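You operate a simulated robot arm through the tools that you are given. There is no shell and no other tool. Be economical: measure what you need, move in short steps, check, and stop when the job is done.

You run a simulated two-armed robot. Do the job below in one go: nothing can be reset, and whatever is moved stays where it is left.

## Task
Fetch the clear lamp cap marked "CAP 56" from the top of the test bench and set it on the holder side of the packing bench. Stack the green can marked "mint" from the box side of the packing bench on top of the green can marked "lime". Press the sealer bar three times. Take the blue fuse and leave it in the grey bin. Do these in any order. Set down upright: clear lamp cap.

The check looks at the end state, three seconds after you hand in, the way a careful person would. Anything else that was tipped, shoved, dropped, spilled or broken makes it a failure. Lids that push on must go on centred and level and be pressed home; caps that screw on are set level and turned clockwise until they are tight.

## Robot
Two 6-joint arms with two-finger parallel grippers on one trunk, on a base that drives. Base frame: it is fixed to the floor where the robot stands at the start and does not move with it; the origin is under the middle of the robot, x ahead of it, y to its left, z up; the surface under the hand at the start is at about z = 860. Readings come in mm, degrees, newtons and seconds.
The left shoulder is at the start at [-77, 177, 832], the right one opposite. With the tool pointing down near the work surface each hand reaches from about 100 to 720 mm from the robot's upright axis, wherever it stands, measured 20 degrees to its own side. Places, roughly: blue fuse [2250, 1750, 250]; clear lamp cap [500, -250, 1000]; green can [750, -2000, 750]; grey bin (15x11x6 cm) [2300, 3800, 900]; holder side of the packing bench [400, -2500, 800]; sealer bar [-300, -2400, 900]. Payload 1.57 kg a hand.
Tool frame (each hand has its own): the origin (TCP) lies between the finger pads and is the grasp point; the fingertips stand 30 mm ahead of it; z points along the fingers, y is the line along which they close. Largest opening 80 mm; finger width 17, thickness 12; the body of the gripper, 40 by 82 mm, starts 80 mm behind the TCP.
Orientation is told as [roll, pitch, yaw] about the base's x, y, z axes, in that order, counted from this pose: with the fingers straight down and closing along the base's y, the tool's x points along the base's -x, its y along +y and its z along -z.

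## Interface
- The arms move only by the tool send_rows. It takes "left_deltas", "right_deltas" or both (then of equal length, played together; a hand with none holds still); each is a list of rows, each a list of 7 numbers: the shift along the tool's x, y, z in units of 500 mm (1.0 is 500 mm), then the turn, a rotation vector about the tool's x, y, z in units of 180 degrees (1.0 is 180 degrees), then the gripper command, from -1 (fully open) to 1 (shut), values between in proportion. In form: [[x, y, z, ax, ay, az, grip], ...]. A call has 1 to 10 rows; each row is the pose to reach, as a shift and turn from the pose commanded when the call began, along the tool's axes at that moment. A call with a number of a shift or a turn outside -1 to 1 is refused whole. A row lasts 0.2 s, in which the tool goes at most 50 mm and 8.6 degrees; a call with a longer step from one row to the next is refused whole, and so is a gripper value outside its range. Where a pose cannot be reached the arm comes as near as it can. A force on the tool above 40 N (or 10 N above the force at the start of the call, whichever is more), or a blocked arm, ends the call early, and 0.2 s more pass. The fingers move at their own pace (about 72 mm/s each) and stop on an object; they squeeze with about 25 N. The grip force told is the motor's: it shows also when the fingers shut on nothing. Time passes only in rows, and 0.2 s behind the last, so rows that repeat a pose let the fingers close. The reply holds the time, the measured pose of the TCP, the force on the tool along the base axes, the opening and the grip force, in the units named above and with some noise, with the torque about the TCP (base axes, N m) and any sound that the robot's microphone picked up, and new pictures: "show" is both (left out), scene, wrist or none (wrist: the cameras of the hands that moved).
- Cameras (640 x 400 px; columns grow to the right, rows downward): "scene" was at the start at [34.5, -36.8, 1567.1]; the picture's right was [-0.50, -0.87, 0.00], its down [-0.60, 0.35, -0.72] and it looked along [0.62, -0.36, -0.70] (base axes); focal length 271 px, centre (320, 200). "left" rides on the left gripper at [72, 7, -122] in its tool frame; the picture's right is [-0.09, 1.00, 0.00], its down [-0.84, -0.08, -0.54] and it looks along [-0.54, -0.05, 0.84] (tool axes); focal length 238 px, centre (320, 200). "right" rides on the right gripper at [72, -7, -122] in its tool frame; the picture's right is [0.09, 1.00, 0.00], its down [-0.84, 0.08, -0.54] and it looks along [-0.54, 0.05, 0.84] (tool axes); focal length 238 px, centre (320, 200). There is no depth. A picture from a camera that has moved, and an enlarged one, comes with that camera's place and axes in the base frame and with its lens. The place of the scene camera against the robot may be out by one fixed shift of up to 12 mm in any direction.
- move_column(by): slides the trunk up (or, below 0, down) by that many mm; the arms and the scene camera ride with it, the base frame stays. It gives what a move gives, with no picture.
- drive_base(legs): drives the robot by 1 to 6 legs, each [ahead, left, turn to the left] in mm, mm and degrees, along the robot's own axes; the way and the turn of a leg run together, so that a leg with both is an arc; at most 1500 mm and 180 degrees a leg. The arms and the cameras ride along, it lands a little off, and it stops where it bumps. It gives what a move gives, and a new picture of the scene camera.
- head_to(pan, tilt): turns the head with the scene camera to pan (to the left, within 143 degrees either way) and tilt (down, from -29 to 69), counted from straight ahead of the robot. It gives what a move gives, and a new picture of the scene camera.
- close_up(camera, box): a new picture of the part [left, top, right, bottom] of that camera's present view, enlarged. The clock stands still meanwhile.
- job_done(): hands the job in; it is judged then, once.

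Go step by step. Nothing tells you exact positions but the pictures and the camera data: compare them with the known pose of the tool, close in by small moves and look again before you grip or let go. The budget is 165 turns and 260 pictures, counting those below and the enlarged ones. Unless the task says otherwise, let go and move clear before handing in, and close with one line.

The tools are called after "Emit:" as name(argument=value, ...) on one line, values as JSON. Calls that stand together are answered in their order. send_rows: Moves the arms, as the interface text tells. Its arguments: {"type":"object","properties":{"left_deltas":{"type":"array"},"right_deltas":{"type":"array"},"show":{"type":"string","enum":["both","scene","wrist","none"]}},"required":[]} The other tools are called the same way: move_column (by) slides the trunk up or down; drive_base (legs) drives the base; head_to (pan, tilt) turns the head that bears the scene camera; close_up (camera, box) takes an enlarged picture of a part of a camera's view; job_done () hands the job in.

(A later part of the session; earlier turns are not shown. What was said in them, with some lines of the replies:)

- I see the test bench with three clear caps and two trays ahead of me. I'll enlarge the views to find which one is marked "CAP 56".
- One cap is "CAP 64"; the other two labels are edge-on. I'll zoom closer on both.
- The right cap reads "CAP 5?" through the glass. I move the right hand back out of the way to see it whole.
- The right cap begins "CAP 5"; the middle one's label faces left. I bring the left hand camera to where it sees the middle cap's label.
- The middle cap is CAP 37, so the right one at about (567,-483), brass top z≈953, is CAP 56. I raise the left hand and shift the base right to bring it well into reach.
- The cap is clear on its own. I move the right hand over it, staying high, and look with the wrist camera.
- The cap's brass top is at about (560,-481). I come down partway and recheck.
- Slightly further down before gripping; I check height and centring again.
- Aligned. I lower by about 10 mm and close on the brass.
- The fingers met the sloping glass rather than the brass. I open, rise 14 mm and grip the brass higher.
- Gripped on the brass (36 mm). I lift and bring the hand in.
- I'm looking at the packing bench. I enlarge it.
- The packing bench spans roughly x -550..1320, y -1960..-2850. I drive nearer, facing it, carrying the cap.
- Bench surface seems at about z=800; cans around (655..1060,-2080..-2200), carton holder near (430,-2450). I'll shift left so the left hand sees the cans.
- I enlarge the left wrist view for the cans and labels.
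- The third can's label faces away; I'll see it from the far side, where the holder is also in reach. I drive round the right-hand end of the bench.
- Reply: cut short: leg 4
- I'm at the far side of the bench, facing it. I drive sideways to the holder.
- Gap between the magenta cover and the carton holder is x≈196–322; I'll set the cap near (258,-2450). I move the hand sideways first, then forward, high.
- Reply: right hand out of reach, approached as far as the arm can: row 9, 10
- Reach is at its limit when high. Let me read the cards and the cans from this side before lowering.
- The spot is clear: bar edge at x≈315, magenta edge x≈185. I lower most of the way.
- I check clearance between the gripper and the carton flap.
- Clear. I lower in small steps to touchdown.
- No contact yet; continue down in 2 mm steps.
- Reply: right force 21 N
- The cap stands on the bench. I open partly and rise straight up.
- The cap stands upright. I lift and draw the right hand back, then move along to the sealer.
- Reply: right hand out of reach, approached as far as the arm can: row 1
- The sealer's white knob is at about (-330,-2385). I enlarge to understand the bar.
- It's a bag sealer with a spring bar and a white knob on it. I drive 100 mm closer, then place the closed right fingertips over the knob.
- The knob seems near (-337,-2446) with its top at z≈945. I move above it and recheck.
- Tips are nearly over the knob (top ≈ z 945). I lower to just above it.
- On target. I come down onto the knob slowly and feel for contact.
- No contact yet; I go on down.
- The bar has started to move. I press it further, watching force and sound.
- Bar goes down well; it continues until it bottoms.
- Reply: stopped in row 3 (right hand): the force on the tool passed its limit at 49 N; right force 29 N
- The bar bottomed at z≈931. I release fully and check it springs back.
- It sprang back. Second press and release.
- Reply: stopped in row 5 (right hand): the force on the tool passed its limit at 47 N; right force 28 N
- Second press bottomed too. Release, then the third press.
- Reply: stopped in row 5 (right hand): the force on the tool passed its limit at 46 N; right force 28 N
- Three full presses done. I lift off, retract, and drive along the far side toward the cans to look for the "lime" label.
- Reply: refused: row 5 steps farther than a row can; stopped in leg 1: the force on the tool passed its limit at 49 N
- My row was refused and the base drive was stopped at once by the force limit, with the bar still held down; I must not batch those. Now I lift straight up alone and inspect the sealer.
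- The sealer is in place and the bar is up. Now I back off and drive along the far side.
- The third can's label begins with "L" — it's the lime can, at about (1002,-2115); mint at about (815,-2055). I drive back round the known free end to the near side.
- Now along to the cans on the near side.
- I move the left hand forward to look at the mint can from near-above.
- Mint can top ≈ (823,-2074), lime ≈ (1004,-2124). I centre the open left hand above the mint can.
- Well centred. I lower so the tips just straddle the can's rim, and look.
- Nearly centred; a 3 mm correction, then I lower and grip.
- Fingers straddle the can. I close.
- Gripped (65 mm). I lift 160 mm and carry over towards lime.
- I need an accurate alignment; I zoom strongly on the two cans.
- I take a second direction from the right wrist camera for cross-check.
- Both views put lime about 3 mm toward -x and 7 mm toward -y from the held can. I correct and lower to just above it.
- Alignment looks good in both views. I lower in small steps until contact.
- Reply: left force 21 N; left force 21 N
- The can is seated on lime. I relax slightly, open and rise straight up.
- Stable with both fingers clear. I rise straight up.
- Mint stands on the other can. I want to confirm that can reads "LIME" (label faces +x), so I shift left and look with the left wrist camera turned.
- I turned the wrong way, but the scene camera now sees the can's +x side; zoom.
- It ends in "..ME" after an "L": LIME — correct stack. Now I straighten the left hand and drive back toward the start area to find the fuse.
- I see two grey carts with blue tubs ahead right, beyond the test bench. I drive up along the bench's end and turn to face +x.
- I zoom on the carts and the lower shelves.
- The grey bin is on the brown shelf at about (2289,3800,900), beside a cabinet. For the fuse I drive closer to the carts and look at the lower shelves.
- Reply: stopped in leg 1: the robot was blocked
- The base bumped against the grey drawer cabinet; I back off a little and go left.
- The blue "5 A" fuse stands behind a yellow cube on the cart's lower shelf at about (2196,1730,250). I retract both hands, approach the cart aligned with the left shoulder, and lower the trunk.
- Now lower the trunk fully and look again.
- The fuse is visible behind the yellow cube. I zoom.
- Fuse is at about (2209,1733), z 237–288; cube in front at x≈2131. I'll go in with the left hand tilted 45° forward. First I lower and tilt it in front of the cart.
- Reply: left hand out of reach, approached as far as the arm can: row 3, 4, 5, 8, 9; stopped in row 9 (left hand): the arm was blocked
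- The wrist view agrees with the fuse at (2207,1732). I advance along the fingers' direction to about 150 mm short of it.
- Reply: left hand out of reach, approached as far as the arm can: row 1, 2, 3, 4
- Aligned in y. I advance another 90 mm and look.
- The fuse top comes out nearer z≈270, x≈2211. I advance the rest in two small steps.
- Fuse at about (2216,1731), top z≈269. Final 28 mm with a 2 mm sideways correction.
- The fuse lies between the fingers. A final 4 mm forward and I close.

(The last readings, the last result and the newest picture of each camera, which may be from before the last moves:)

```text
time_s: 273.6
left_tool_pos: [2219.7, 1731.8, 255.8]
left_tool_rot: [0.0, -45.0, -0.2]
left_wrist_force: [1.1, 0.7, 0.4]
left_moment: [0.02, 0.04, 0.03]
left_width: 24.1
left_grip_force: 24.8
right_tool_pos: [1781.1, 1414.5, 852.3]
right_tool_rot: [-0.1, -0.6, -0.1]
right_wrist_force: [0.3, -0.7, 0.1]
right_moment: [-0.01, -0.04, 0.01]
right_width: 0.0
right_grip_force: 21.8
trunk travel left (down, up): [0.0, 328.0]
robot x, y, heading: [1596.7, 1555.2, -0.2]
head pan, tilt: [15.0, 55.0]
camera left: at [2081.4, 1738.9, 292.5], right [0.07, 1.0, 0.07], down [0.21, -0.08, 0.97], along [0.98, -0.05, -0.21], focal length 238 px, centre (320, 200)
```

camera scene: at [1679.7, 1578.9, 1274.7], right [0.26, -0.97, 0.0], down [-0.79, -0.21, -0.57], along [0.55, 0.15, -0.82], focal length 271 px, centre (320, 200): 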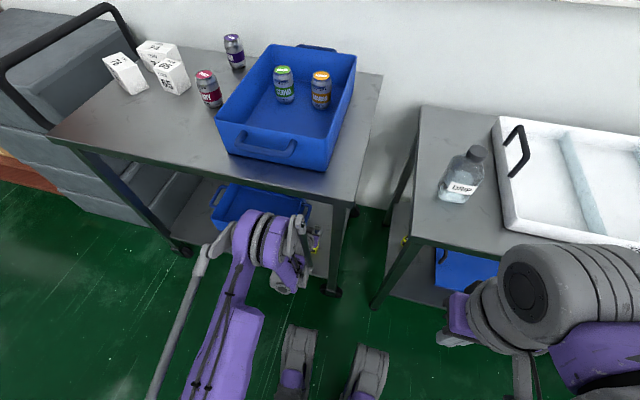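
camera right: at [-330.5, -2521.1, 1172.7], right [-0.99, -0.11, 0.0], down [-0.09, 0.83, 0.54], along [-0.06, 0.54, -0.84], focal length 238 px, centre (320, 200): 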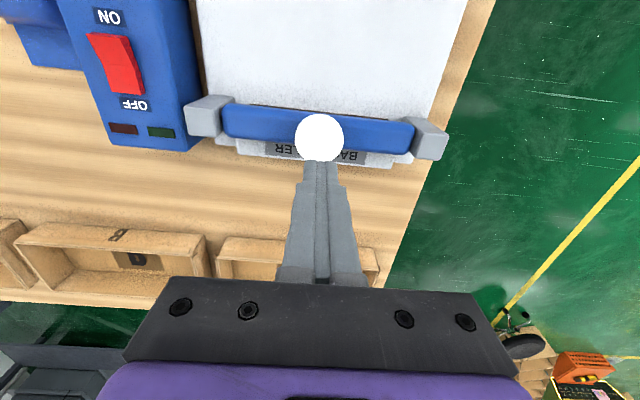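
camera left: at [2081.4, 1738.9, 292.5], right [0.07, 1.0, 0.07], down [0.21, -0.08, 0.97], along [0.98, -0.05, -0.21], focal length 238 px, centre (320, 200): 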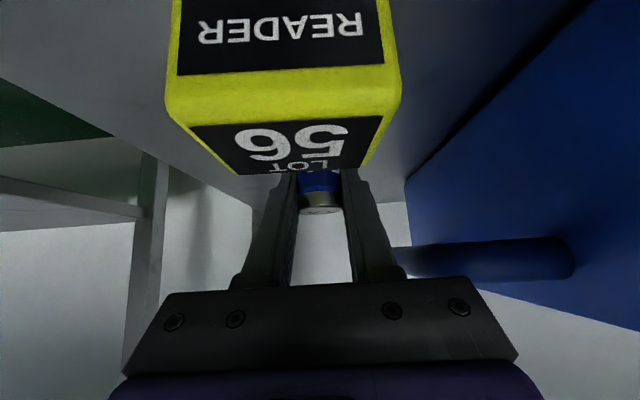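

Gripped (24 mm). I lift 120 mm, then draw straight back out over the cube.

Emit:
send_rows(left_deltas=[[-0.0566, 0, -0.0566, 0, 0, 0, 1], [-0.113, 0, -0.113, 0, 0, 0, 1], [-0.17, 0, -0.17, 0, 0, 0, 1], [-0.1064, 0, -0.2336, 0, 0, 0, 1], [-0.0428, 0, -0.2972, 0, 0, 0, 1], [0.0208, 0, -0.3608, 0, 0, 0, 1], [0.0844, 0, -0.4244, 0, 0, 0, 1], [0.148, 0, -0.488, 0, 0, 0, 1], [0.148, 0, -0.488, 0, 0, 0, 1]])

```text
time_s: 275.6
left_tool_pos: [2057.1, 1728.9, 434.9]
left_tool_rot: [0.0, -44.9, -0.1]
left_wrist_force: [0.5, 0.0, -0.3]
left_moment: [0.02, 0.04, 0.0]
left_width: 24.4
left_grip_force: 24.6
left hand out of reach, approached as far as the arm can: row 6, 7, 8, 9
right_tool_pos: [1779.7, 1414.2, 851.1]
right_tool_rot: [-0.1, -0.7, -0.1]
right_wrist_force: [-0.1, -0.4, 0.5]
right_moment: [0.03, -0.03, -0.02]
right_width: 0.0
right_grip_force: 21.1
trunk travel left (down, up): [0.0, 328.0]
robot x, y, heading: [1599.4, 1555.3, -0.3]
head pan, tilt: [15.0, 55.0]
camera scene: at [1679.9, 1578.9, 1274.7], right [0.26, -0.97, 0.0], down [-0.79, -0.21, -0.57], along [0.55, 0.15, -0.82], focal length 271 px, centre (320, 200)
camera left: at [1921.1, 1736.9, 470.6], right [0.07, 1.0, 0.06], down [0.21, -0.08, 0.97], along [0.98, -0.05, -0.21], focal length 238 px, centre (320, 200)
```

scene: 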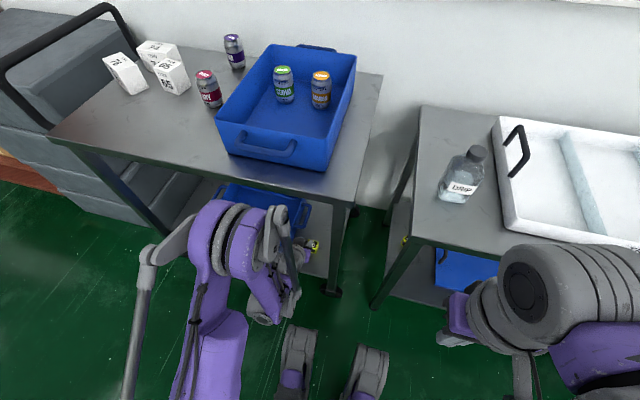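
left: 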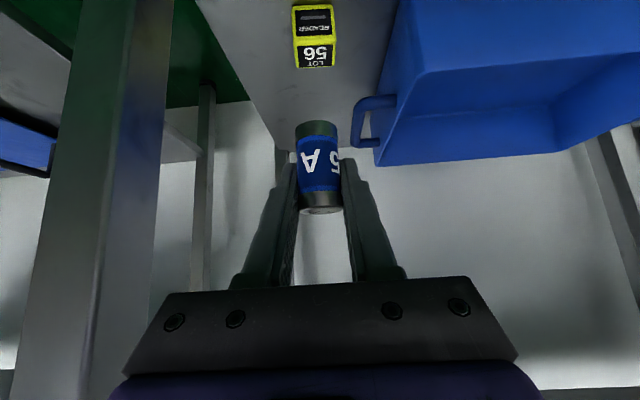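

Fuse in hand, clear of the cube. I back the base straight out.

Emit:
drive_base(legs=[[-420, 0, 0]])

Emit:
move_column(by=275)

Emit:
head_to(pan=60, tilt=20)

```text
time_s: 278.2
left_tool_pos: [1632.0, 1731.2, 434.1]
left_tool_rot: [0.0, -44.9, 0.3]
left_wrist_force: [0.1, -0.1, -0.1]
left_moment: [0.0, -0.03, 0.01]
left_width: 24.4
left_grip_force: 25.0
right_tool_pos: [1356.1, 1414.9, 852.0]
right_tool_rot: [-0.1, -0.7, 0.3]
right_wrist_force: [0.7, 0.4, 0.6]
right_moment: [-0.03, 0.02, 0.0]
right_width: 0.1
right_grip_force: 20.8
trunk travel left (down, up): [0.0, 328.0]
robot x, y, heading: [1170.5, 1556.5, 0.3]
head pan, tilt: [15.0, 55.0]
camera scene: at [1254.5, 1578.3, 1274.7], right [0.27, -0.96, 0.0], down [-0.79, -0.22, -0.57], along [0.55, 0.15, -0.82], focal length 271 px, centre (320, 200)
```

scene: 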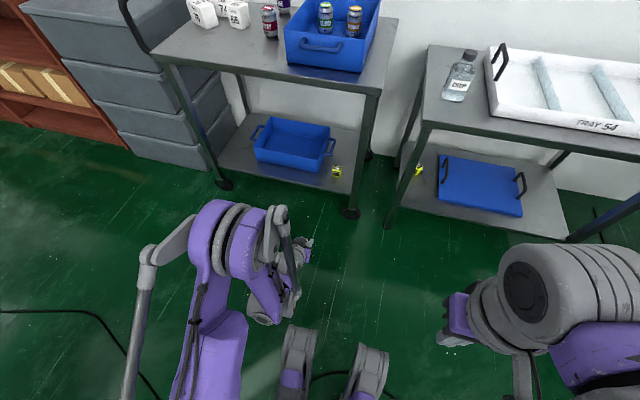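

```text
time_s: 281.0
left_tool_pos: [1667.6, 1732.1, 736.8]
left_tool_rot: [0.0, -47.8, 0.3]
left_wrist_force: [-0.8, 0.1, -0.6]
left_moment: [0.0, 0.0, 0.01]
left_width: 24.3
left_grip_force: 25.1
right_tool_pos: [1355.7, 1414.9, 1126.5]
right_tool_rot: [-0.1, -0.7, 0.3]
right_wrist_force: [0.0, 0.7, 1.0]
right_moment: [-0.07, 0.03, 0.01]
right_width: 0.0
right_grip_force: 21.5
trunk travel left (down, up): [-275.0, 53.0]
robot x, y, heading: [1169.3, 1555.7, 0.5]
head pan, tilt: [15.0, 55.0]
```

```text
time_s: 282.1
left_tool_pos: [1667.6, 1731.4, 737.6]
left_tool_rot: [0.1, -48.0, 0.4]
left_wrist_force: [0.3, 0.2, -0.9]
left_moment: [-0.03, -0.01, 0.0]
left_width: 24.5
left_grip_force: 25.4
right_tool_pos: [1354.8, 1414.5, 1126.3]
right_tool_rot: [-0.1, -0.7, 0.4]
right_wrist_force: [0.1, 0.3, -0.5]
right_moment: [0.01, 0.0, -0.02]
right_width: 0.2
right_grip_force: 21.1
trunk travel left (down, up): [-275.0, 53.0]
robot x, y, heading: [1170.2, 1556.6, 0.8]
head pan, tilt: [60.0, 20.0]
camera scene: at [1180.9, 1639.8, 1604.6], right [0.87, -0.49, 0.0], down [-0.17, -0.3, -0.94], along [0.47, 0.82, -0.34], focal length 271 px, centre (320, 200)
```

scene: 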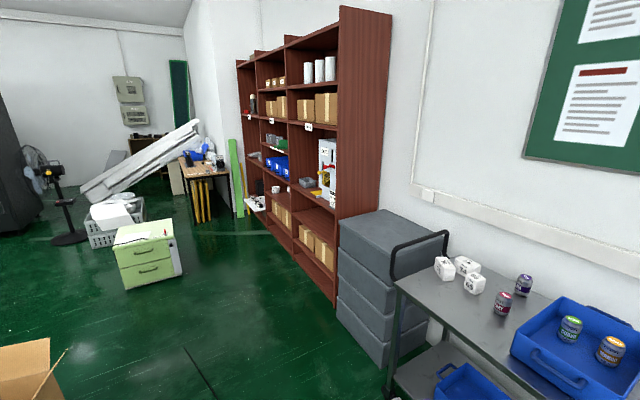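

The grey bin is on the brown shelf's near bay, mid height. I drive left along the carts to face that bay.

Emit:
drive_base(legs=[[0, 1500, -0.6], [0, 560, 0]])

Emit:
head_to(pan=0, tilt=30)

```text
time_s: 300.5
left_tool_pos: [1603.4, 3822.2, 738.6]
left_tool_rot: [0.0, -47.8, 2.8]
left_wrist_force: [-0.1, 0.1, 1.6]
left_moment: [0.03, -0.03, -0.01]
left_width: 24.4
left_grip_force: 24.7
right_tool_pos: [1307.3, 3492.6, 1126.9]
right_tool_rot: [-0.1, -0.7, 2.7]
right_wrist_force: [-0.2, -0.2, 0.0]
right_moment: [-0.03, -0.02, 0.0]
right_width: 0.1
right_grip_force: 21.3
trunk travel left (down, up): [-275.0, 53.0]
robot x, y, heading: [1116.2, 3620.7, 2.7]
head pan, tilt: [60.0, 20.0]
camera scene: at [1122.3, 3709.6, 1604.7], right [0.89, -0.46, 0.0], down [-0.16, -0.3, -0.94], along [0.43, 0.84, -0.34], focal length 271 px, centre (320, 200)
```

scene: 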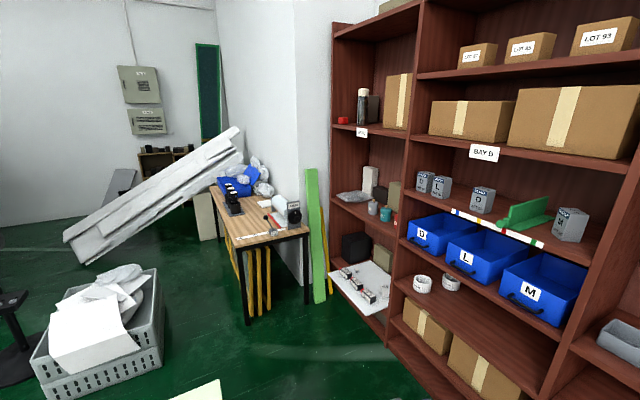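

```text
time_s: 301.8
left_tool_pos: [1604.3, 3821.5, 737.7]
left_tool_rot: [0.0, -48.0, 2.9]
left_wrist_force: [0.2, -0.2, -0.7]
left_moment: [0.0, -0.04, 0.02]
left_width: 24.5
left_grip_force: 25.1
right_tool_pos: [1306.7, 3492.2, 1127.9]
right_tool_rot: [-0.1, -0.7, 2.7]
right_wrist_force: [-0.2, -0.1, -0.7]
right_moment: [-0.01, -0.01, -0.01]
right_width: 0.2
right_grip_force: 21.1
trunk travel left (down, up): [-275.0, 53.0]
robot x, y, heading: [1116.9, 3622.6, 2.6]
head pan, tilt: [0.0, 30.0]
camera scene: at [1170.0, 3631.1, 1588.6], right [0.05, -1.0, 0.0], down [-0.5, -0.02, -0.87], along [0.86, 0.04, -0.5], focal length 271 px, centre (320, 200)
```

scene: 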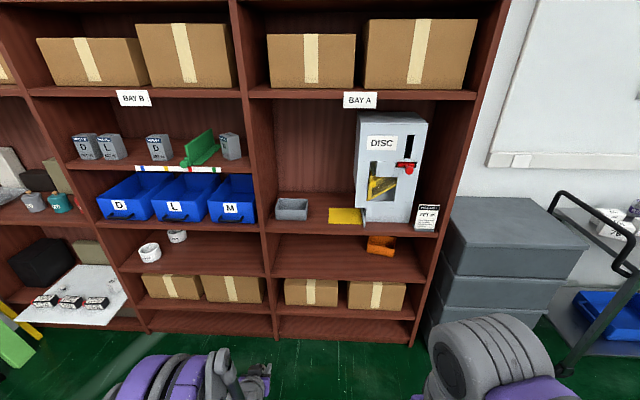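

Emit:
close_up(camera="scene", box=[230, 80, 450, 260])

Emit:
close_up(camera="scene", box=[255, 180, 375, 250])

```text
2.22 times, centred on (340, 170) of scene
camera zoom: at [1170.0, 3631.1, 1588.6], right [0.05, -1.0, 0.0], down [-0.5, -0.02, -0.87], along [0.86, 0.04, -0.5], focal length 602 px, centre (276, 267)
```

zoom: 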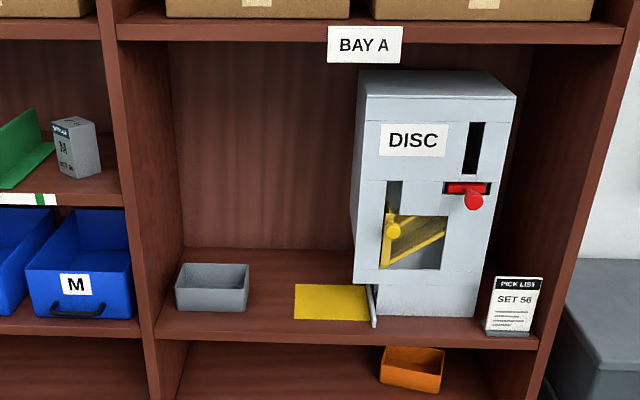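

```text
5.33 times, centred on (315, 215) of scene
camera zoom: at [1170.0, 3631.1, 1588.6], right [0.05, -1.0, 0.0], down [-0.5, -0.02, -0.87], along [0.86, 0.04, -0.5], focal length 1444 px, centre (347, 120)
```

zoom: 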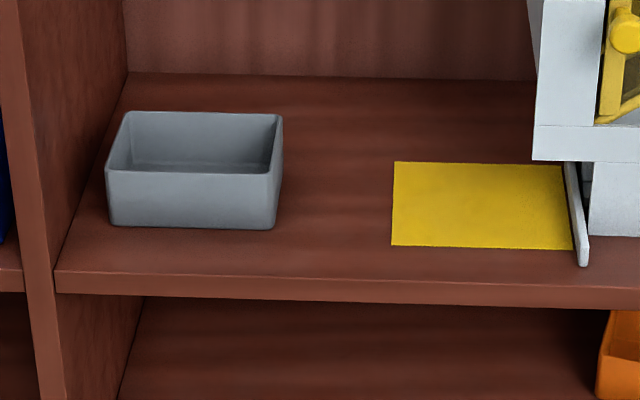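

Bin: front rim at x≈2243, centre (2298,3824), z 847–908; upper shelf far above. I raise the hand with the fuse to z≈1050, square up and move in.

Emit:
send_rows(left_deltas=[[-0.045, 0, -0.066, 0, 0, 0, 1], [-0.09, 0, -0.132, 0, 0, 0, 1], [-0.136, 0, -0.198, 0, 0, 0, 1], [-0.182, 0, -0.264, 0, 0, 0, 1], [-0.228, 0, -0.33, 0, 0, 0, 1], [-0.274, 0, -0.396, 0, 0, 0, 1], [-0.32, 0, -0.462, 0, 0, 0, 1], [-0.365, 0, -0.527, 0, 0, 0, 1], [-0.365, 0, -0.527, 0, 0, 0, 1]], show="scene")

```text
time_s: 303.8
left_tool_pos: [1531.9, 3817.9, 1050.6]
left_tool_rot: [0.0, -47.8, 2.8]
left_wrist_force: [0.0, -0.3, -0.8]
left_moment: [0.0, -0.03, 0.03]
left_width: 24.4
left_grip_force: 25.2
right_tool_pos: [1307.5, 3493.5, 1127.7]
right_tool_rot: [-0.1, -0.6, 2.8]
right_wrist_force: [-0.1, -0.8, -0.1]
right_moment: [-0.02, 0.0, 0.0]
right_width: 0.0
right_grip_force: 21.4
trunk travel left (down, up): [-275.0, 53.0]
robot x, y, heading: [1114.6, 3625.5, 3.1]
head pan, tilt: [0.0, 30.0]
camera scene: at [1170.6, 3631.2, 1588.6], right [0.05, -1.0, 0.0], down [-0.5, -0.02, -0.87], along [0.86, 0.04, -0.5], focal length 271 px, centre (320, 200)
```

scene: 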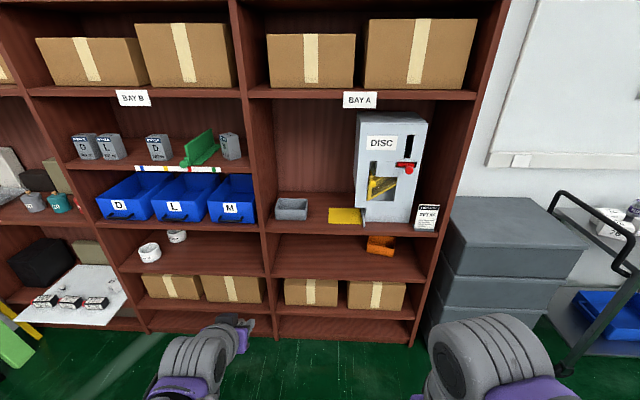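

Turn square and drive forward 500 mm; the hand will still be short of the shelf.

Emit:
drive_base(legs=[[0, 0, -2.8], [500, 0, 0]])

Emit:
close_up(camera="left", box=[0, 0, 640, 400])

```text
time_s: 307.1
left_tool_pos: [2035.6, 3797.3, 1049.9]
left_tool_rot: [0.0, -47.9, -0.1]
left_wrist_force: [0.2, 0.5, -1.3]
left_moment: [0.02, 0.03, -0.02]
left_width: 24.3
left_grip_force: 24.9
right_tool_pos: [1796.1, 3484.0, 1127.6]
right_tool_rot: [0.0, -0.6, -0.1]
right_wrist_force: [-0.8, -0.3, 0.5]
right_moment: [-0.03, 0.02, 0.02]
right_width: 0.1
right_grip_force: 21.2
trunk travel left (down, up): [-275.0, 53.0]
robot x, y, heading: [1612.3, 3624.5, -0.2]
head pan, tilt: [0.0, 30.0]
camera scene: at [1665.9, 3629.0, 1588.6], right [0.0, -1.0, 0.0], down [-0.5, 0.0, -0.87], along [0.87, 0.0, -0.5], focal length 271 px, centre (320, 200)
```

scene: 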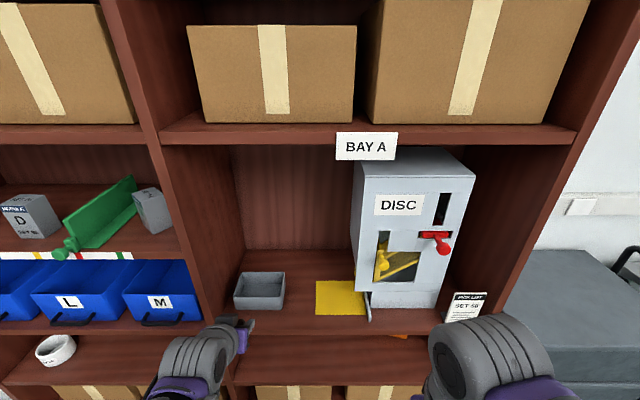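

```text
1.00 times, centred on (320, 200) of left (not enlarged: the box is as wide or as high as the picture)
camera zoom: at [1897.1, 3805.2, 1078.6], right [0.06, 1.0, 0.07], down [0.16, -0.08, 0.98], along [0.99, -0.05, -0.16], focal length 238 px, centre (320, 200)
```

zoom: 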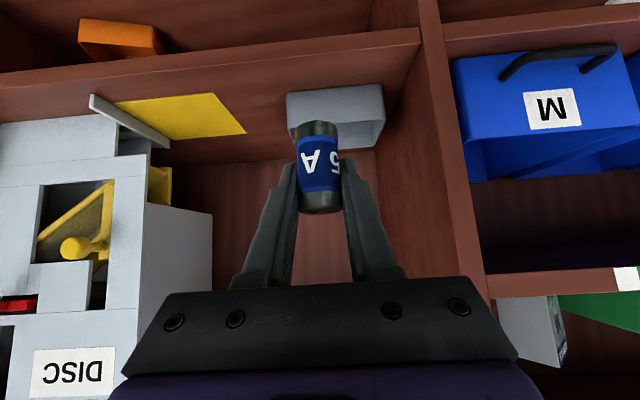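

I refine the bin location with a zoom.

Emit:
close_up(camera="scene", box=[200, 250, 320, 330])

Emit:
close_up(camera="left", box=[240, 60, 440, 190])

```text
5.00 times, centred on (260, 290) of scene
camera zoom: at [1665.9, 3629.0, 1588.6], right [0.0, -1.0, 0.0], down [-0.5, 0.0, -0.87], along [0.87, 0.0, -0.5], focal length 1354 px, centre (620, -250)
```

zoom: 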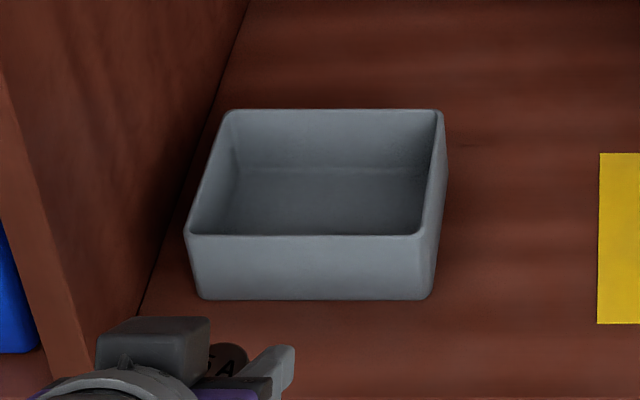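

```text
3.08 times, centred on (340, 125) of left
camera zoom: at [1897.1, 3805.2, 1078.6], right [0.06, 1.0, 0.07], down [0.16, -0.08, 0.98], along [0.99, -0.05, -0.16], focal length 733 px, centre (258, 431)
```

zoom: 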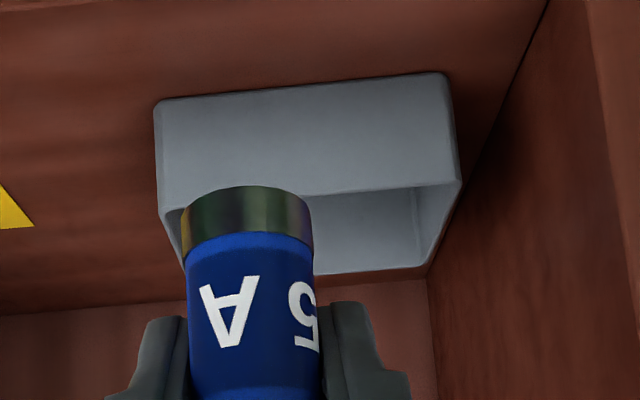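

Refined: bin rim z≈893, front x≈2260, centre (2312,3826). I drive 120 mm closer and then move the hand above the bin.

Emit:
drive_base(legs=[[120, 0, 0]])

```text
time_s: 308.4
left_tool_pos: [2154.8, 3798.0, 1049.8]
left_tool_rot: [0.1, -47.8, 0.0]
left_wrist_force: [0.4, 0.5, 0.8]
left_moment: [-0.01, -0.02, -0.02]
left_width: 24.2
left_grip_force: 25.0
right_tool_pos: [1914.7, 3484.3, 1126.8]
right_tool_rot: [0.0, -0.6, 0.0]
right_wrist_force: [0.1, 0.8, -1.3]
right_moment: [0.03, 0.0, -0.03]
right_width: 0.0
right_grip_force: 20.9
trunk travel left (down, up): [-275.0, 53.0]
robot x, y, heading: [1729.6, 3626.1, -0.2]
head pan, tilt: [0.0, 30.0]
camera scene: at [1785.0, 3629.1, 1588.5], right [0.0, -1.0, 0.0], down [-0.5, 0.0, -0.87], along [0.87, 0.0, -0.5], focal length 271 px, centre (320, 200)
```

scene: 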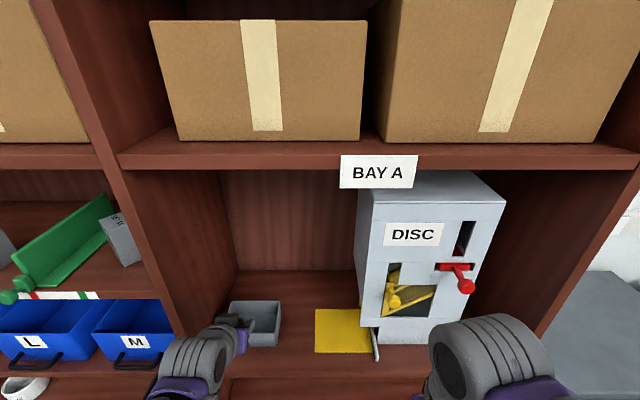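

Now the hand moves above the bin.

Emit:
send_rows(left_deltas=[[-0.03, 0.014, 0.075, 0, 0, 0, 1], [-0.06, 0.028, 0.15, 0, 0, 0, 1], [-0.09, 0.042, 0.225, 0, 0, 0, 1], [-0.115, 0.056, 0.29, 0, 0, 0, 1], [-0.125, 0.056, 0.318, 0, 0, 0, 1], [-0.125, 0.056, 0.318, 0, 0, 0, 1]])

Emit:
close_up(camera="scene", box=[190, 270, 340, 370])

```text
time_s: 309.8
left_tool_pos: [2316.3, 3825.5, 990.1]
left_tool_rot: [-0.1, -47.9, 0.0]
left_wrist_force: [-0.3, -0.7, -0.6]
left_moment: [-0.02, 0.02, 0.03]
left_width: 24.5
left_grip_force: 25.1
right_tool_pos: [1915.0, 3484.2, 1127.1]
right_tool_rot: [-0.2, -0.7, 0.0]
right_wrist_force: [-0.3, -0.8, 0.1]
right_moment: [0.04, 0.02, 0.01]
right_width: 0.0
right_grip_force: 21.0
trunk travel left (down, up): [-275.0, 53.0]
robot x, y, heading: [1729.2, 3625.7, 0.1]
head pan, tilt: [0.0, 30.0]
camera scene: at [1785.1, 3629.1, 1588.6], right [0.0, -1.0, 0.0], down [-0.5, 0.0, -0.87], along [0.87, 0.0, -0.5], focal length 271 px, centre (320, 200)
camera left: at [2177.4, 3833.1, 1019.5], right [0.06, 1.0, 0.07], down [0.16, -0.08, 0.98], along [0.99, -0.05, -0.16], focal length 238 px, centre (320, 200)
```

scene: 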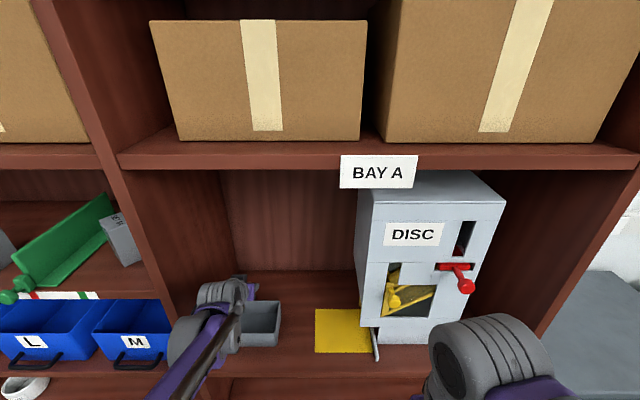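
left: 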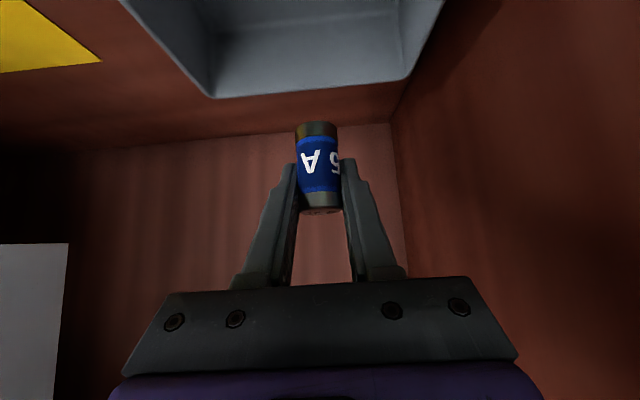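

```text
4.00 times, centred on (265, 320) of scene
camera zoom: at [1785.1, 3629.1, 1588.6], right [0.0, -1.0, 0.0], down [-0.5, 0.0, -0.87], along [0.87, 0.0, -0.5], focal length 1083 px, centre (540, -280)
```

zoom: 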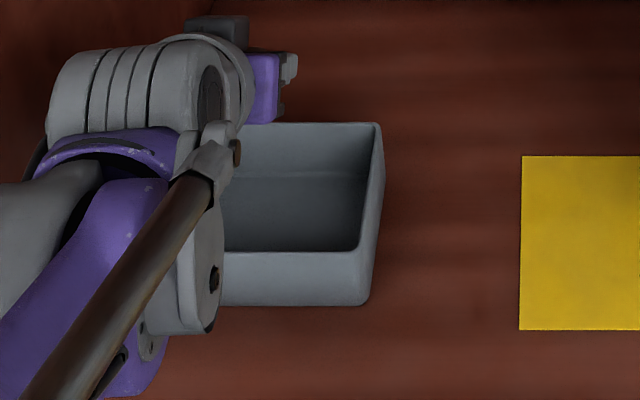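

Centred over the bin (x 2260–2370, y≈3824). I lower straight down in stages.

Emit:
send_rows(left_deltas=[[0.055, 0, 0.049, 0, 0, 0, 1], [0.104, 0, 0.094, 0, 0, 0, 1], [0.104, 0, 0.094, 0, 0, 0, 1]], show="wrist")

Emit:
close_up(camera="scene", box=[190, 270, 340, 370])

```text
time_s: 310.6
left_tool_pos: [2317.1, 3827.2, 920.7]
left_tool_rot: [-0.1, -47.8, 0.0]
left_wrist_force: [-0.1, -0.2, -0.1]
left_moment: [-0.05, 0.0, 0.02]
left_width: 24.2
left_grip_force: 24.5
right_tool_pos: [1915.1, 3483.7, 1126.1]
right_tool_rot: [-0.1, -0.6, 0.0]
right_wrist_force: [0.4, -0.2, -0.7]
right_moment: [0.02, -0.01, -0.01]
right_width: 0.0
right_grip_force: 21.4
trunk travel left (down, up): [-275.0, 53.0]
robot x, y, heading: [1730.8, 3624.5, 0.1]
head pan, tilt: [0.0, 30.0]
camera left: at [2177.6, 3834.8, 948.4], right [0.06, 1.0, 0.07], down [0.16, -0.08, 0.98], along [0.99, -0.05, -0.16], focal length 238 px, centre (320, 200)
```

left: 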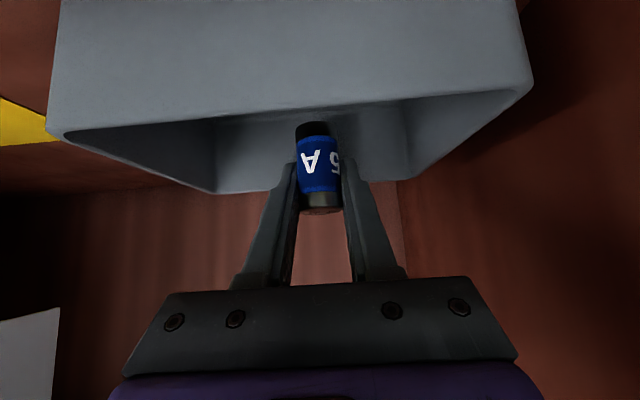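

```text
4.00 times, centred on (265, 320) of scene
camera zoom: at [1785.0, 3629.0, 1588.6], right [0.0, -1.0, 0.0], down [-0.5, 0.0, -0.87], along [0.87, 0.0, -0.5], focal length 1083 px, centre (540, -280)
```

zoom: 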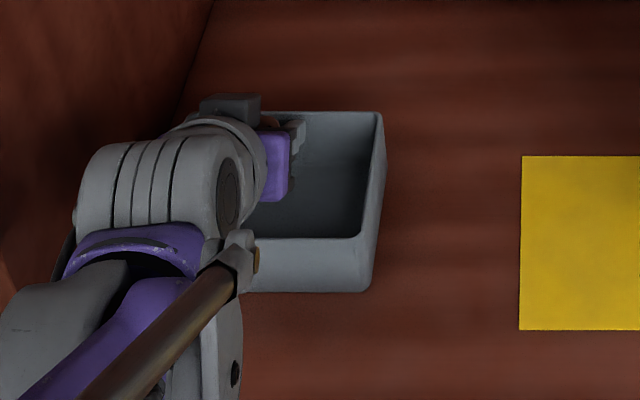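

The bin seems to have slid back about 10 mm – a fingertip is probably touching its back wall. I stop and look closely.

Emit:
close_up(camera="left", box=[200, 80, 440, 230])

Emit:
close_up(camera="scene", box=[225, 285, 295, 345])

```text
2.67 times, centred on (320, 155) of left
camera zoom: at [2177.6, 3834.8, 948.4], right [0.06, 1.0, 0.07], down [0.16, -0.08, 0.98], along [0.99, -0.05, -0.16], focal length 636 px, centre (320, 320)
```

zoom: 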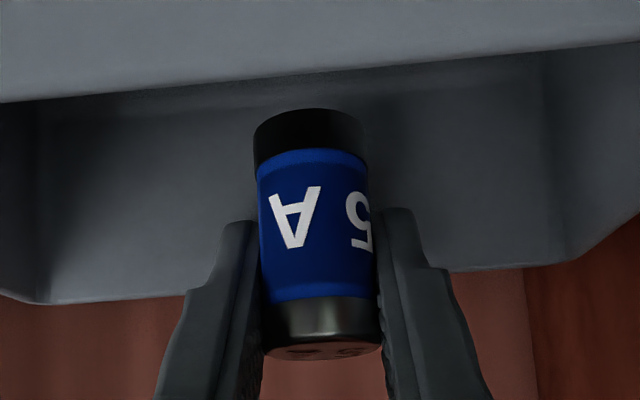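

```text
6.67 times, centred on (260, 315) of scene
camera zoom: at [1785.0, 3629.0, 1588.6], right [0.0, -1.0, 0.0], down [-0.5, 0.0, -0.87], along [0.87, 0.0, -0.5], focal length 1806 px, centre (720, -567)
```

zoom: 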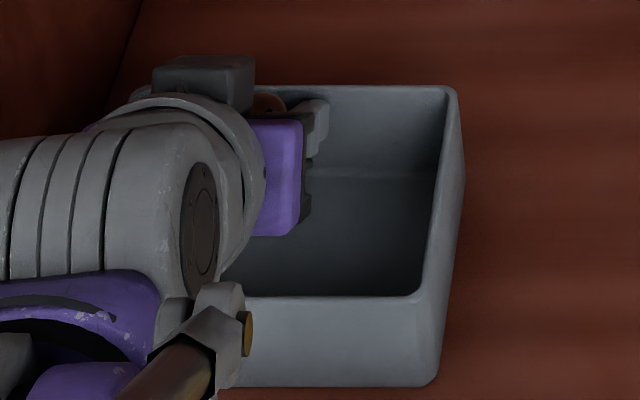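

The hand is too near the back wall. I move it 18 mm back, then lower 20 mm; contact with the wall ends.

Emit:
send_rows(left_deltas=[[0.012, 0, -0.014, 0, 0, 0, 1], [0.024, 0, -0.027, 0, 0, 0, 1], [0.039, 0, -0.013, 0, 0, 0, 1], [0.054, 0, 0, 0, 0, 0, 1], [0.054, 0, 0, 0, 0, 0, 1]], show="none")

Emit:
close_up(camera="scene", box=[190, 270, 340, 370])

Emit:
close_up(camera="left", box=[0, 0, 640, 400])

```text
time_s: 311.8
left_tool_pos: [2297.2, 3825.8, 900.0]
left_tool_rot: [0.0, -48.0, 0.1]
left_wrist_force: [0.9, -0.3, -0.5]
left_moment: [-0.01, 0.0, 0.02]
left_width: 24.4
left_grip_force: 25.6
right_tool_pos: [1915.1, 3483.0, 1127.0]
right_tool_rot: [-0.2, -0.8, 0.0]
right_wrist_force: [-0.6, 0.6, -0.6]
right_moment: [-0.02, 0.02, 0.01]
right_width: 0.1
right_grip_force: 21.2
trunk travel left (down, up): [-275.0, 53.0]
robot x, y, heading: [1730.8, 3623.9, 0.1]
head pan, tilt: [0.0, 30.0]
```

```text
4.00 times, centred on (265, 320) of scene
camera zoom: at [1785.2, 3629.1, 1588.6], right [0.0, -1.0, 0.0], down [-0.5, 0.0, -0.87], along [0.87, 0.0, -0.5], focal length 1083 px, centre (540, -280)
```

zoom: 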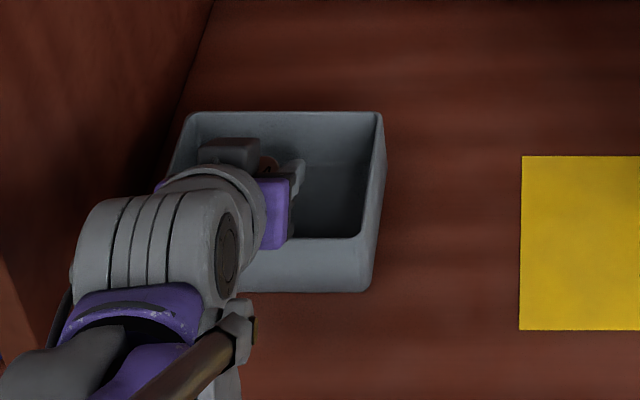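

```text
1.00 times, centred on (320, 200) of left (not enlarged: the box is as wide or as high as the picture)
camera zoom: at [2158.4, 3833.6, 928.2], right [0.06, 1.0, 0.07], down [0.16, -0.08, 0.98], along [0.99, -0.05, -0.16], focal length 238 px, centre (320, 200)
```

zoom: 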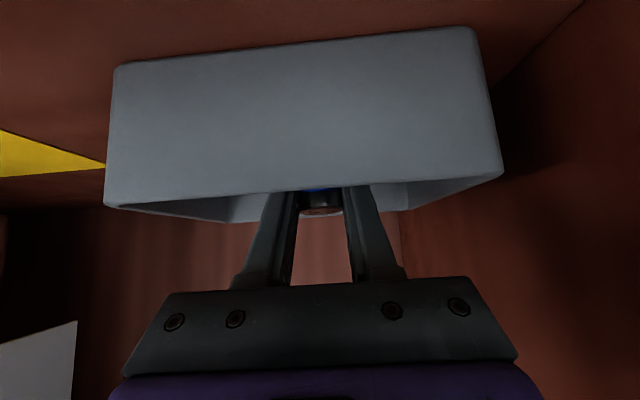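

The bin has not moved further and the fuse is inside, below the rim. I lower 9 mm more and release, opening only a little.

Emit:
send_rows(left_deltas=[[0.0135, 0, 0.012, 0, 0, 0, 1], [0.0135, 0, 0.012, 0, 0, 0, 1], [0.0135, 0, 0.012, 0, 0, 0, 0], [0.0135, 0, 0.012, 0, 0, 0, -0.1], [0.0135, 0, 0.012, 0, 0, 0, -0.1]], show="none")

Emit:
close_up(camera="left", box=[160, 100, 480, 300])

Emit:
close_up(camera="scene", box=[190, 270, 340, 370])

```text
time_s: 313.0
left_tool_pos: [2297.8, 3826.3, 890.1]
left_tool_rot: [0.0, -47.9, 0.0]
left_wrist_force: [1.0, 0.1, -0.5]
left_moment: [0.02, -0.03, 0.0]
left_width: 44.0
left_grip_force: 0.1
right_tool_pos: [1914.9, 3483.7, 1127.6]
right_tool_rot: [-0.1, -0.7, 0.0]
right_wrist_force: [0.1, 0.5, 0.7]
right_moment: [0.02, 0.03, 0.01]
right_width: 0.0
right_grip_force: 21.1
trunk travel left (down, up): [-275.0, 53.0]
robot x, y, heading: [1729.9, 3623.7, 0.2]
head pan, tilt: [0.0, 30.0]
```

```text
2.00 times, centred on (320, 200) of left
camera zoom: at [2158.4, 3833.4, 919.0], right [0.06, 1.0, 0.07], down [0.16, -0.08, 0.98], along [0.99, -0.05, -0.16], focal length 477 px, centre (320, 200)
```

zoom: 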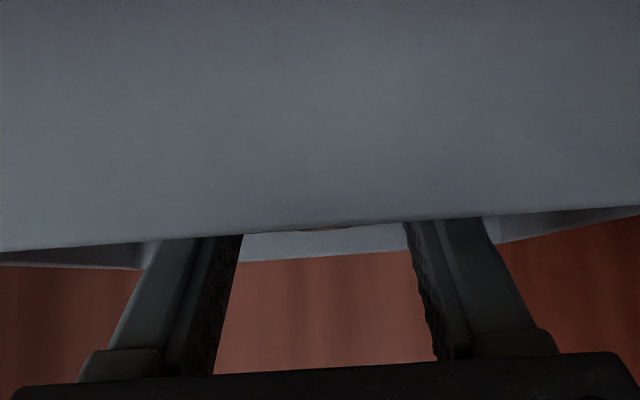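

```text
4.00 times, centred on (265, 320) of scene
camera zoom: at [1785.3, 3629.1, 1588.6], right [0.0, -1.0, 0.0], down [-0.5, 0.0, -0.87], along [0.87, 0.0, -0.5], focal length 1083 px, centre (540, -280)
```

zoom: 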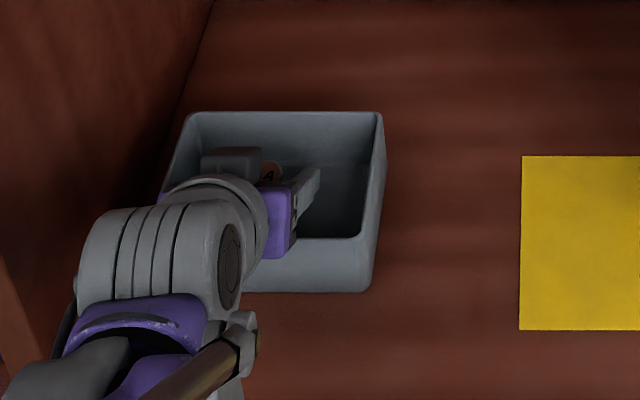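

The fuse stands in the bin. I rise straight up and withdraw.

Emit:
send_rows(left_deltas=[[-0.059, 0, -0.0535, 0, 0, 0, -0.1], [-0.119, 0, -0.107, 0, 0, 0, -0.1], [-0.178, 0, -0.1606, 0, 0, 0, -0.1], [-0.124, 0, -0.22, 0, 0, 0, -0.1], [-0.07, 0, -0.28, 0, 0, 0, -0.1], [-0.016, 0, -0.34, 0, 0, 0, -0.1], [0.038, 0, -0.4, 0, 0, 0, -0.1], [0.038, 0, -0.4, 0, 0, 0, -0.1]])

Emit:
close_up(camera="scene", box=[190, 270, 340, 370])

```text
time_s: 314.8
left_tool_pos: [2134.9, 3824.8, 1010.5]
left_tool_rot: [0.0, -47.9, 0.0]
left_wrist_force: [0.6, -0.3, 0.1]
left_moment: [0.01, 0.04, 0.0]
left_width: 44.2
left_grip_force: 0.0
right_tool_pos: [1916.7, 3483.2, 1127.2]
right_tool_rot: [-0.3, -0.7, 0.0]
right_wrist_force: [-0.7, 0.6, -0.1]
right_moment: [0.01, 0.01, -0.02]
right_width: 0.0
right_grip_force: 21.5
trunk travel left (down, up): [-275.0, 53.0]
robot x, y, heading: [1731.8, 3626.0, 0.2]
head pan, tilt: [0.0, 30.0]
camera scene: at [1786.5, 3629.2, 1588.6], right [0.0, -1.0, 0.0], down [-0.5, 0.0, -0.87], along [0.87, 0.0, -0.5], focal length 271 px, centre (320, 200)
camera left: at [1995.9, 3831.8, 1039.7], right [0.06, 1.0, 0.07], down [0.16, -0.08, 0.98], along [0.99, -0.05, -0.16], focal length 238 px, centre (320, 200)
```

scene: 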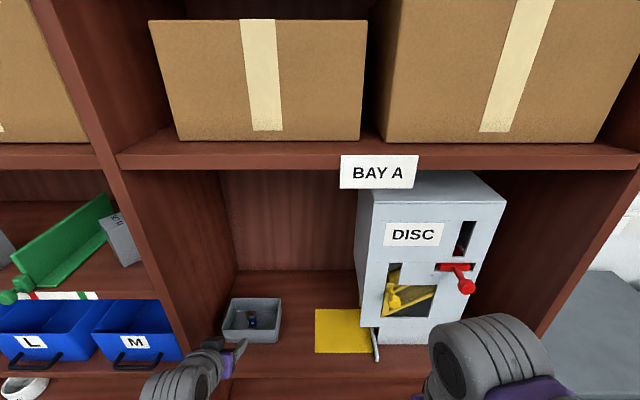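
left: 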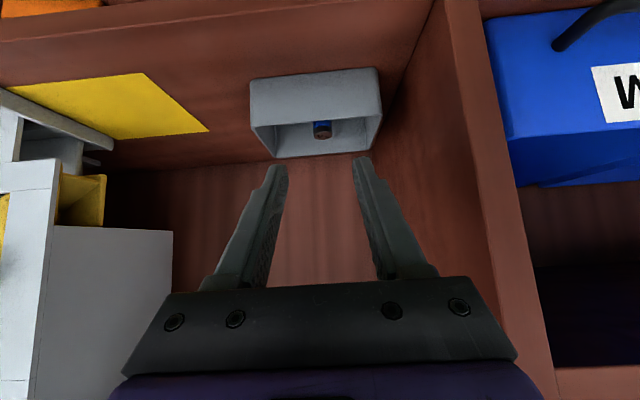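

```text
4.00 times, centred on (265, 320) of scene
camera zoom: at [1786.5, 3629.2, 1588.6], right [0.0, -1.0, 0.0], down [-0.5, 0.0, -0.87], along [0.87, 0.0, -0.5], focal length 1083 px, centre (540, -280)
```

zoom: 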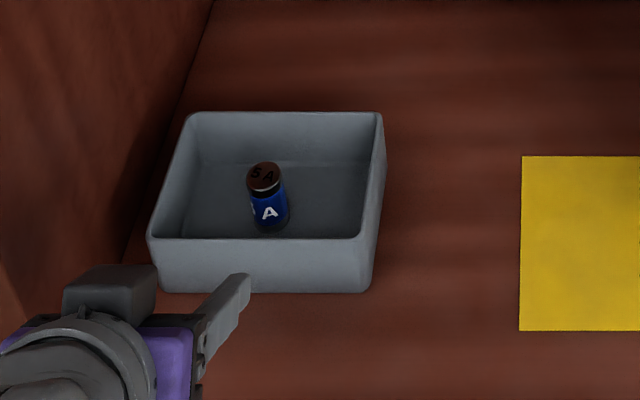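

The fuse stands in the grey bin. I back the base clear and hand in.

Emit:
drive_base(legs=[[-350, 0, 0]])

```text
time_s: 317.1
left_tool_pos: [1784.8, 3824.3, 1011.5]
left_tool_rot: [0.0, -47.9, -0.1]
left_wrist_force: [0.1, 0.1, 0.2]
left_moment: [-0.02, 0.01, -0.03]
left_width: 44.2
left_grip_force: 0.0
right_tool_pos: [1566.7, 3482.7, 1126.2]
right_tool_rot: [-0.2, -0.7, 0.0]
right_wrist_force: [-0.4, -0.2, -0.1]
right_moment: [0.0, 0.0, 0.0]
right_width: 0.0
right_grip_force: 21.4
trunk travel left (down, up): [-275.0, 53.0]
robot x, y, heading: [1378.7, 3624.7, 0.1]
head pan, tilt: [0.0, 30.0]
camera scene: at [1435.6, 3628.8, 1588.7], right [0.0, -1.0, 0.0], down [-0.5, 0.0, -0.87], along [0.87, 0.0, -0.5], focal length 271 px, centre (320, 200)
```

scene: 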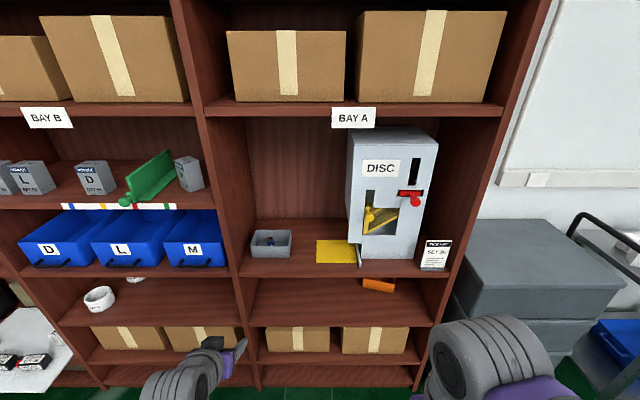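

All four tasks are finished and both hands are empty and clear, so I hand in.

Emit:
job_done()

```text
The job is handed in.
```

I handed in the job with all four parts done: CAP 56 stands upright beside the carton holder on the packing bench, mint is stacked on lime, the sealer bar was pressed three times, and the blue fuse is in the grey bin. The open risks: I took "holder side" to mean beside the carton holder, the grey bin slid back about 10 mm while I placed the fuse, and the base touched a drawer cabinet once. During the third press I also drove the base too early; it stopped at once on the force limit with the bar still held down, so I count three presses.
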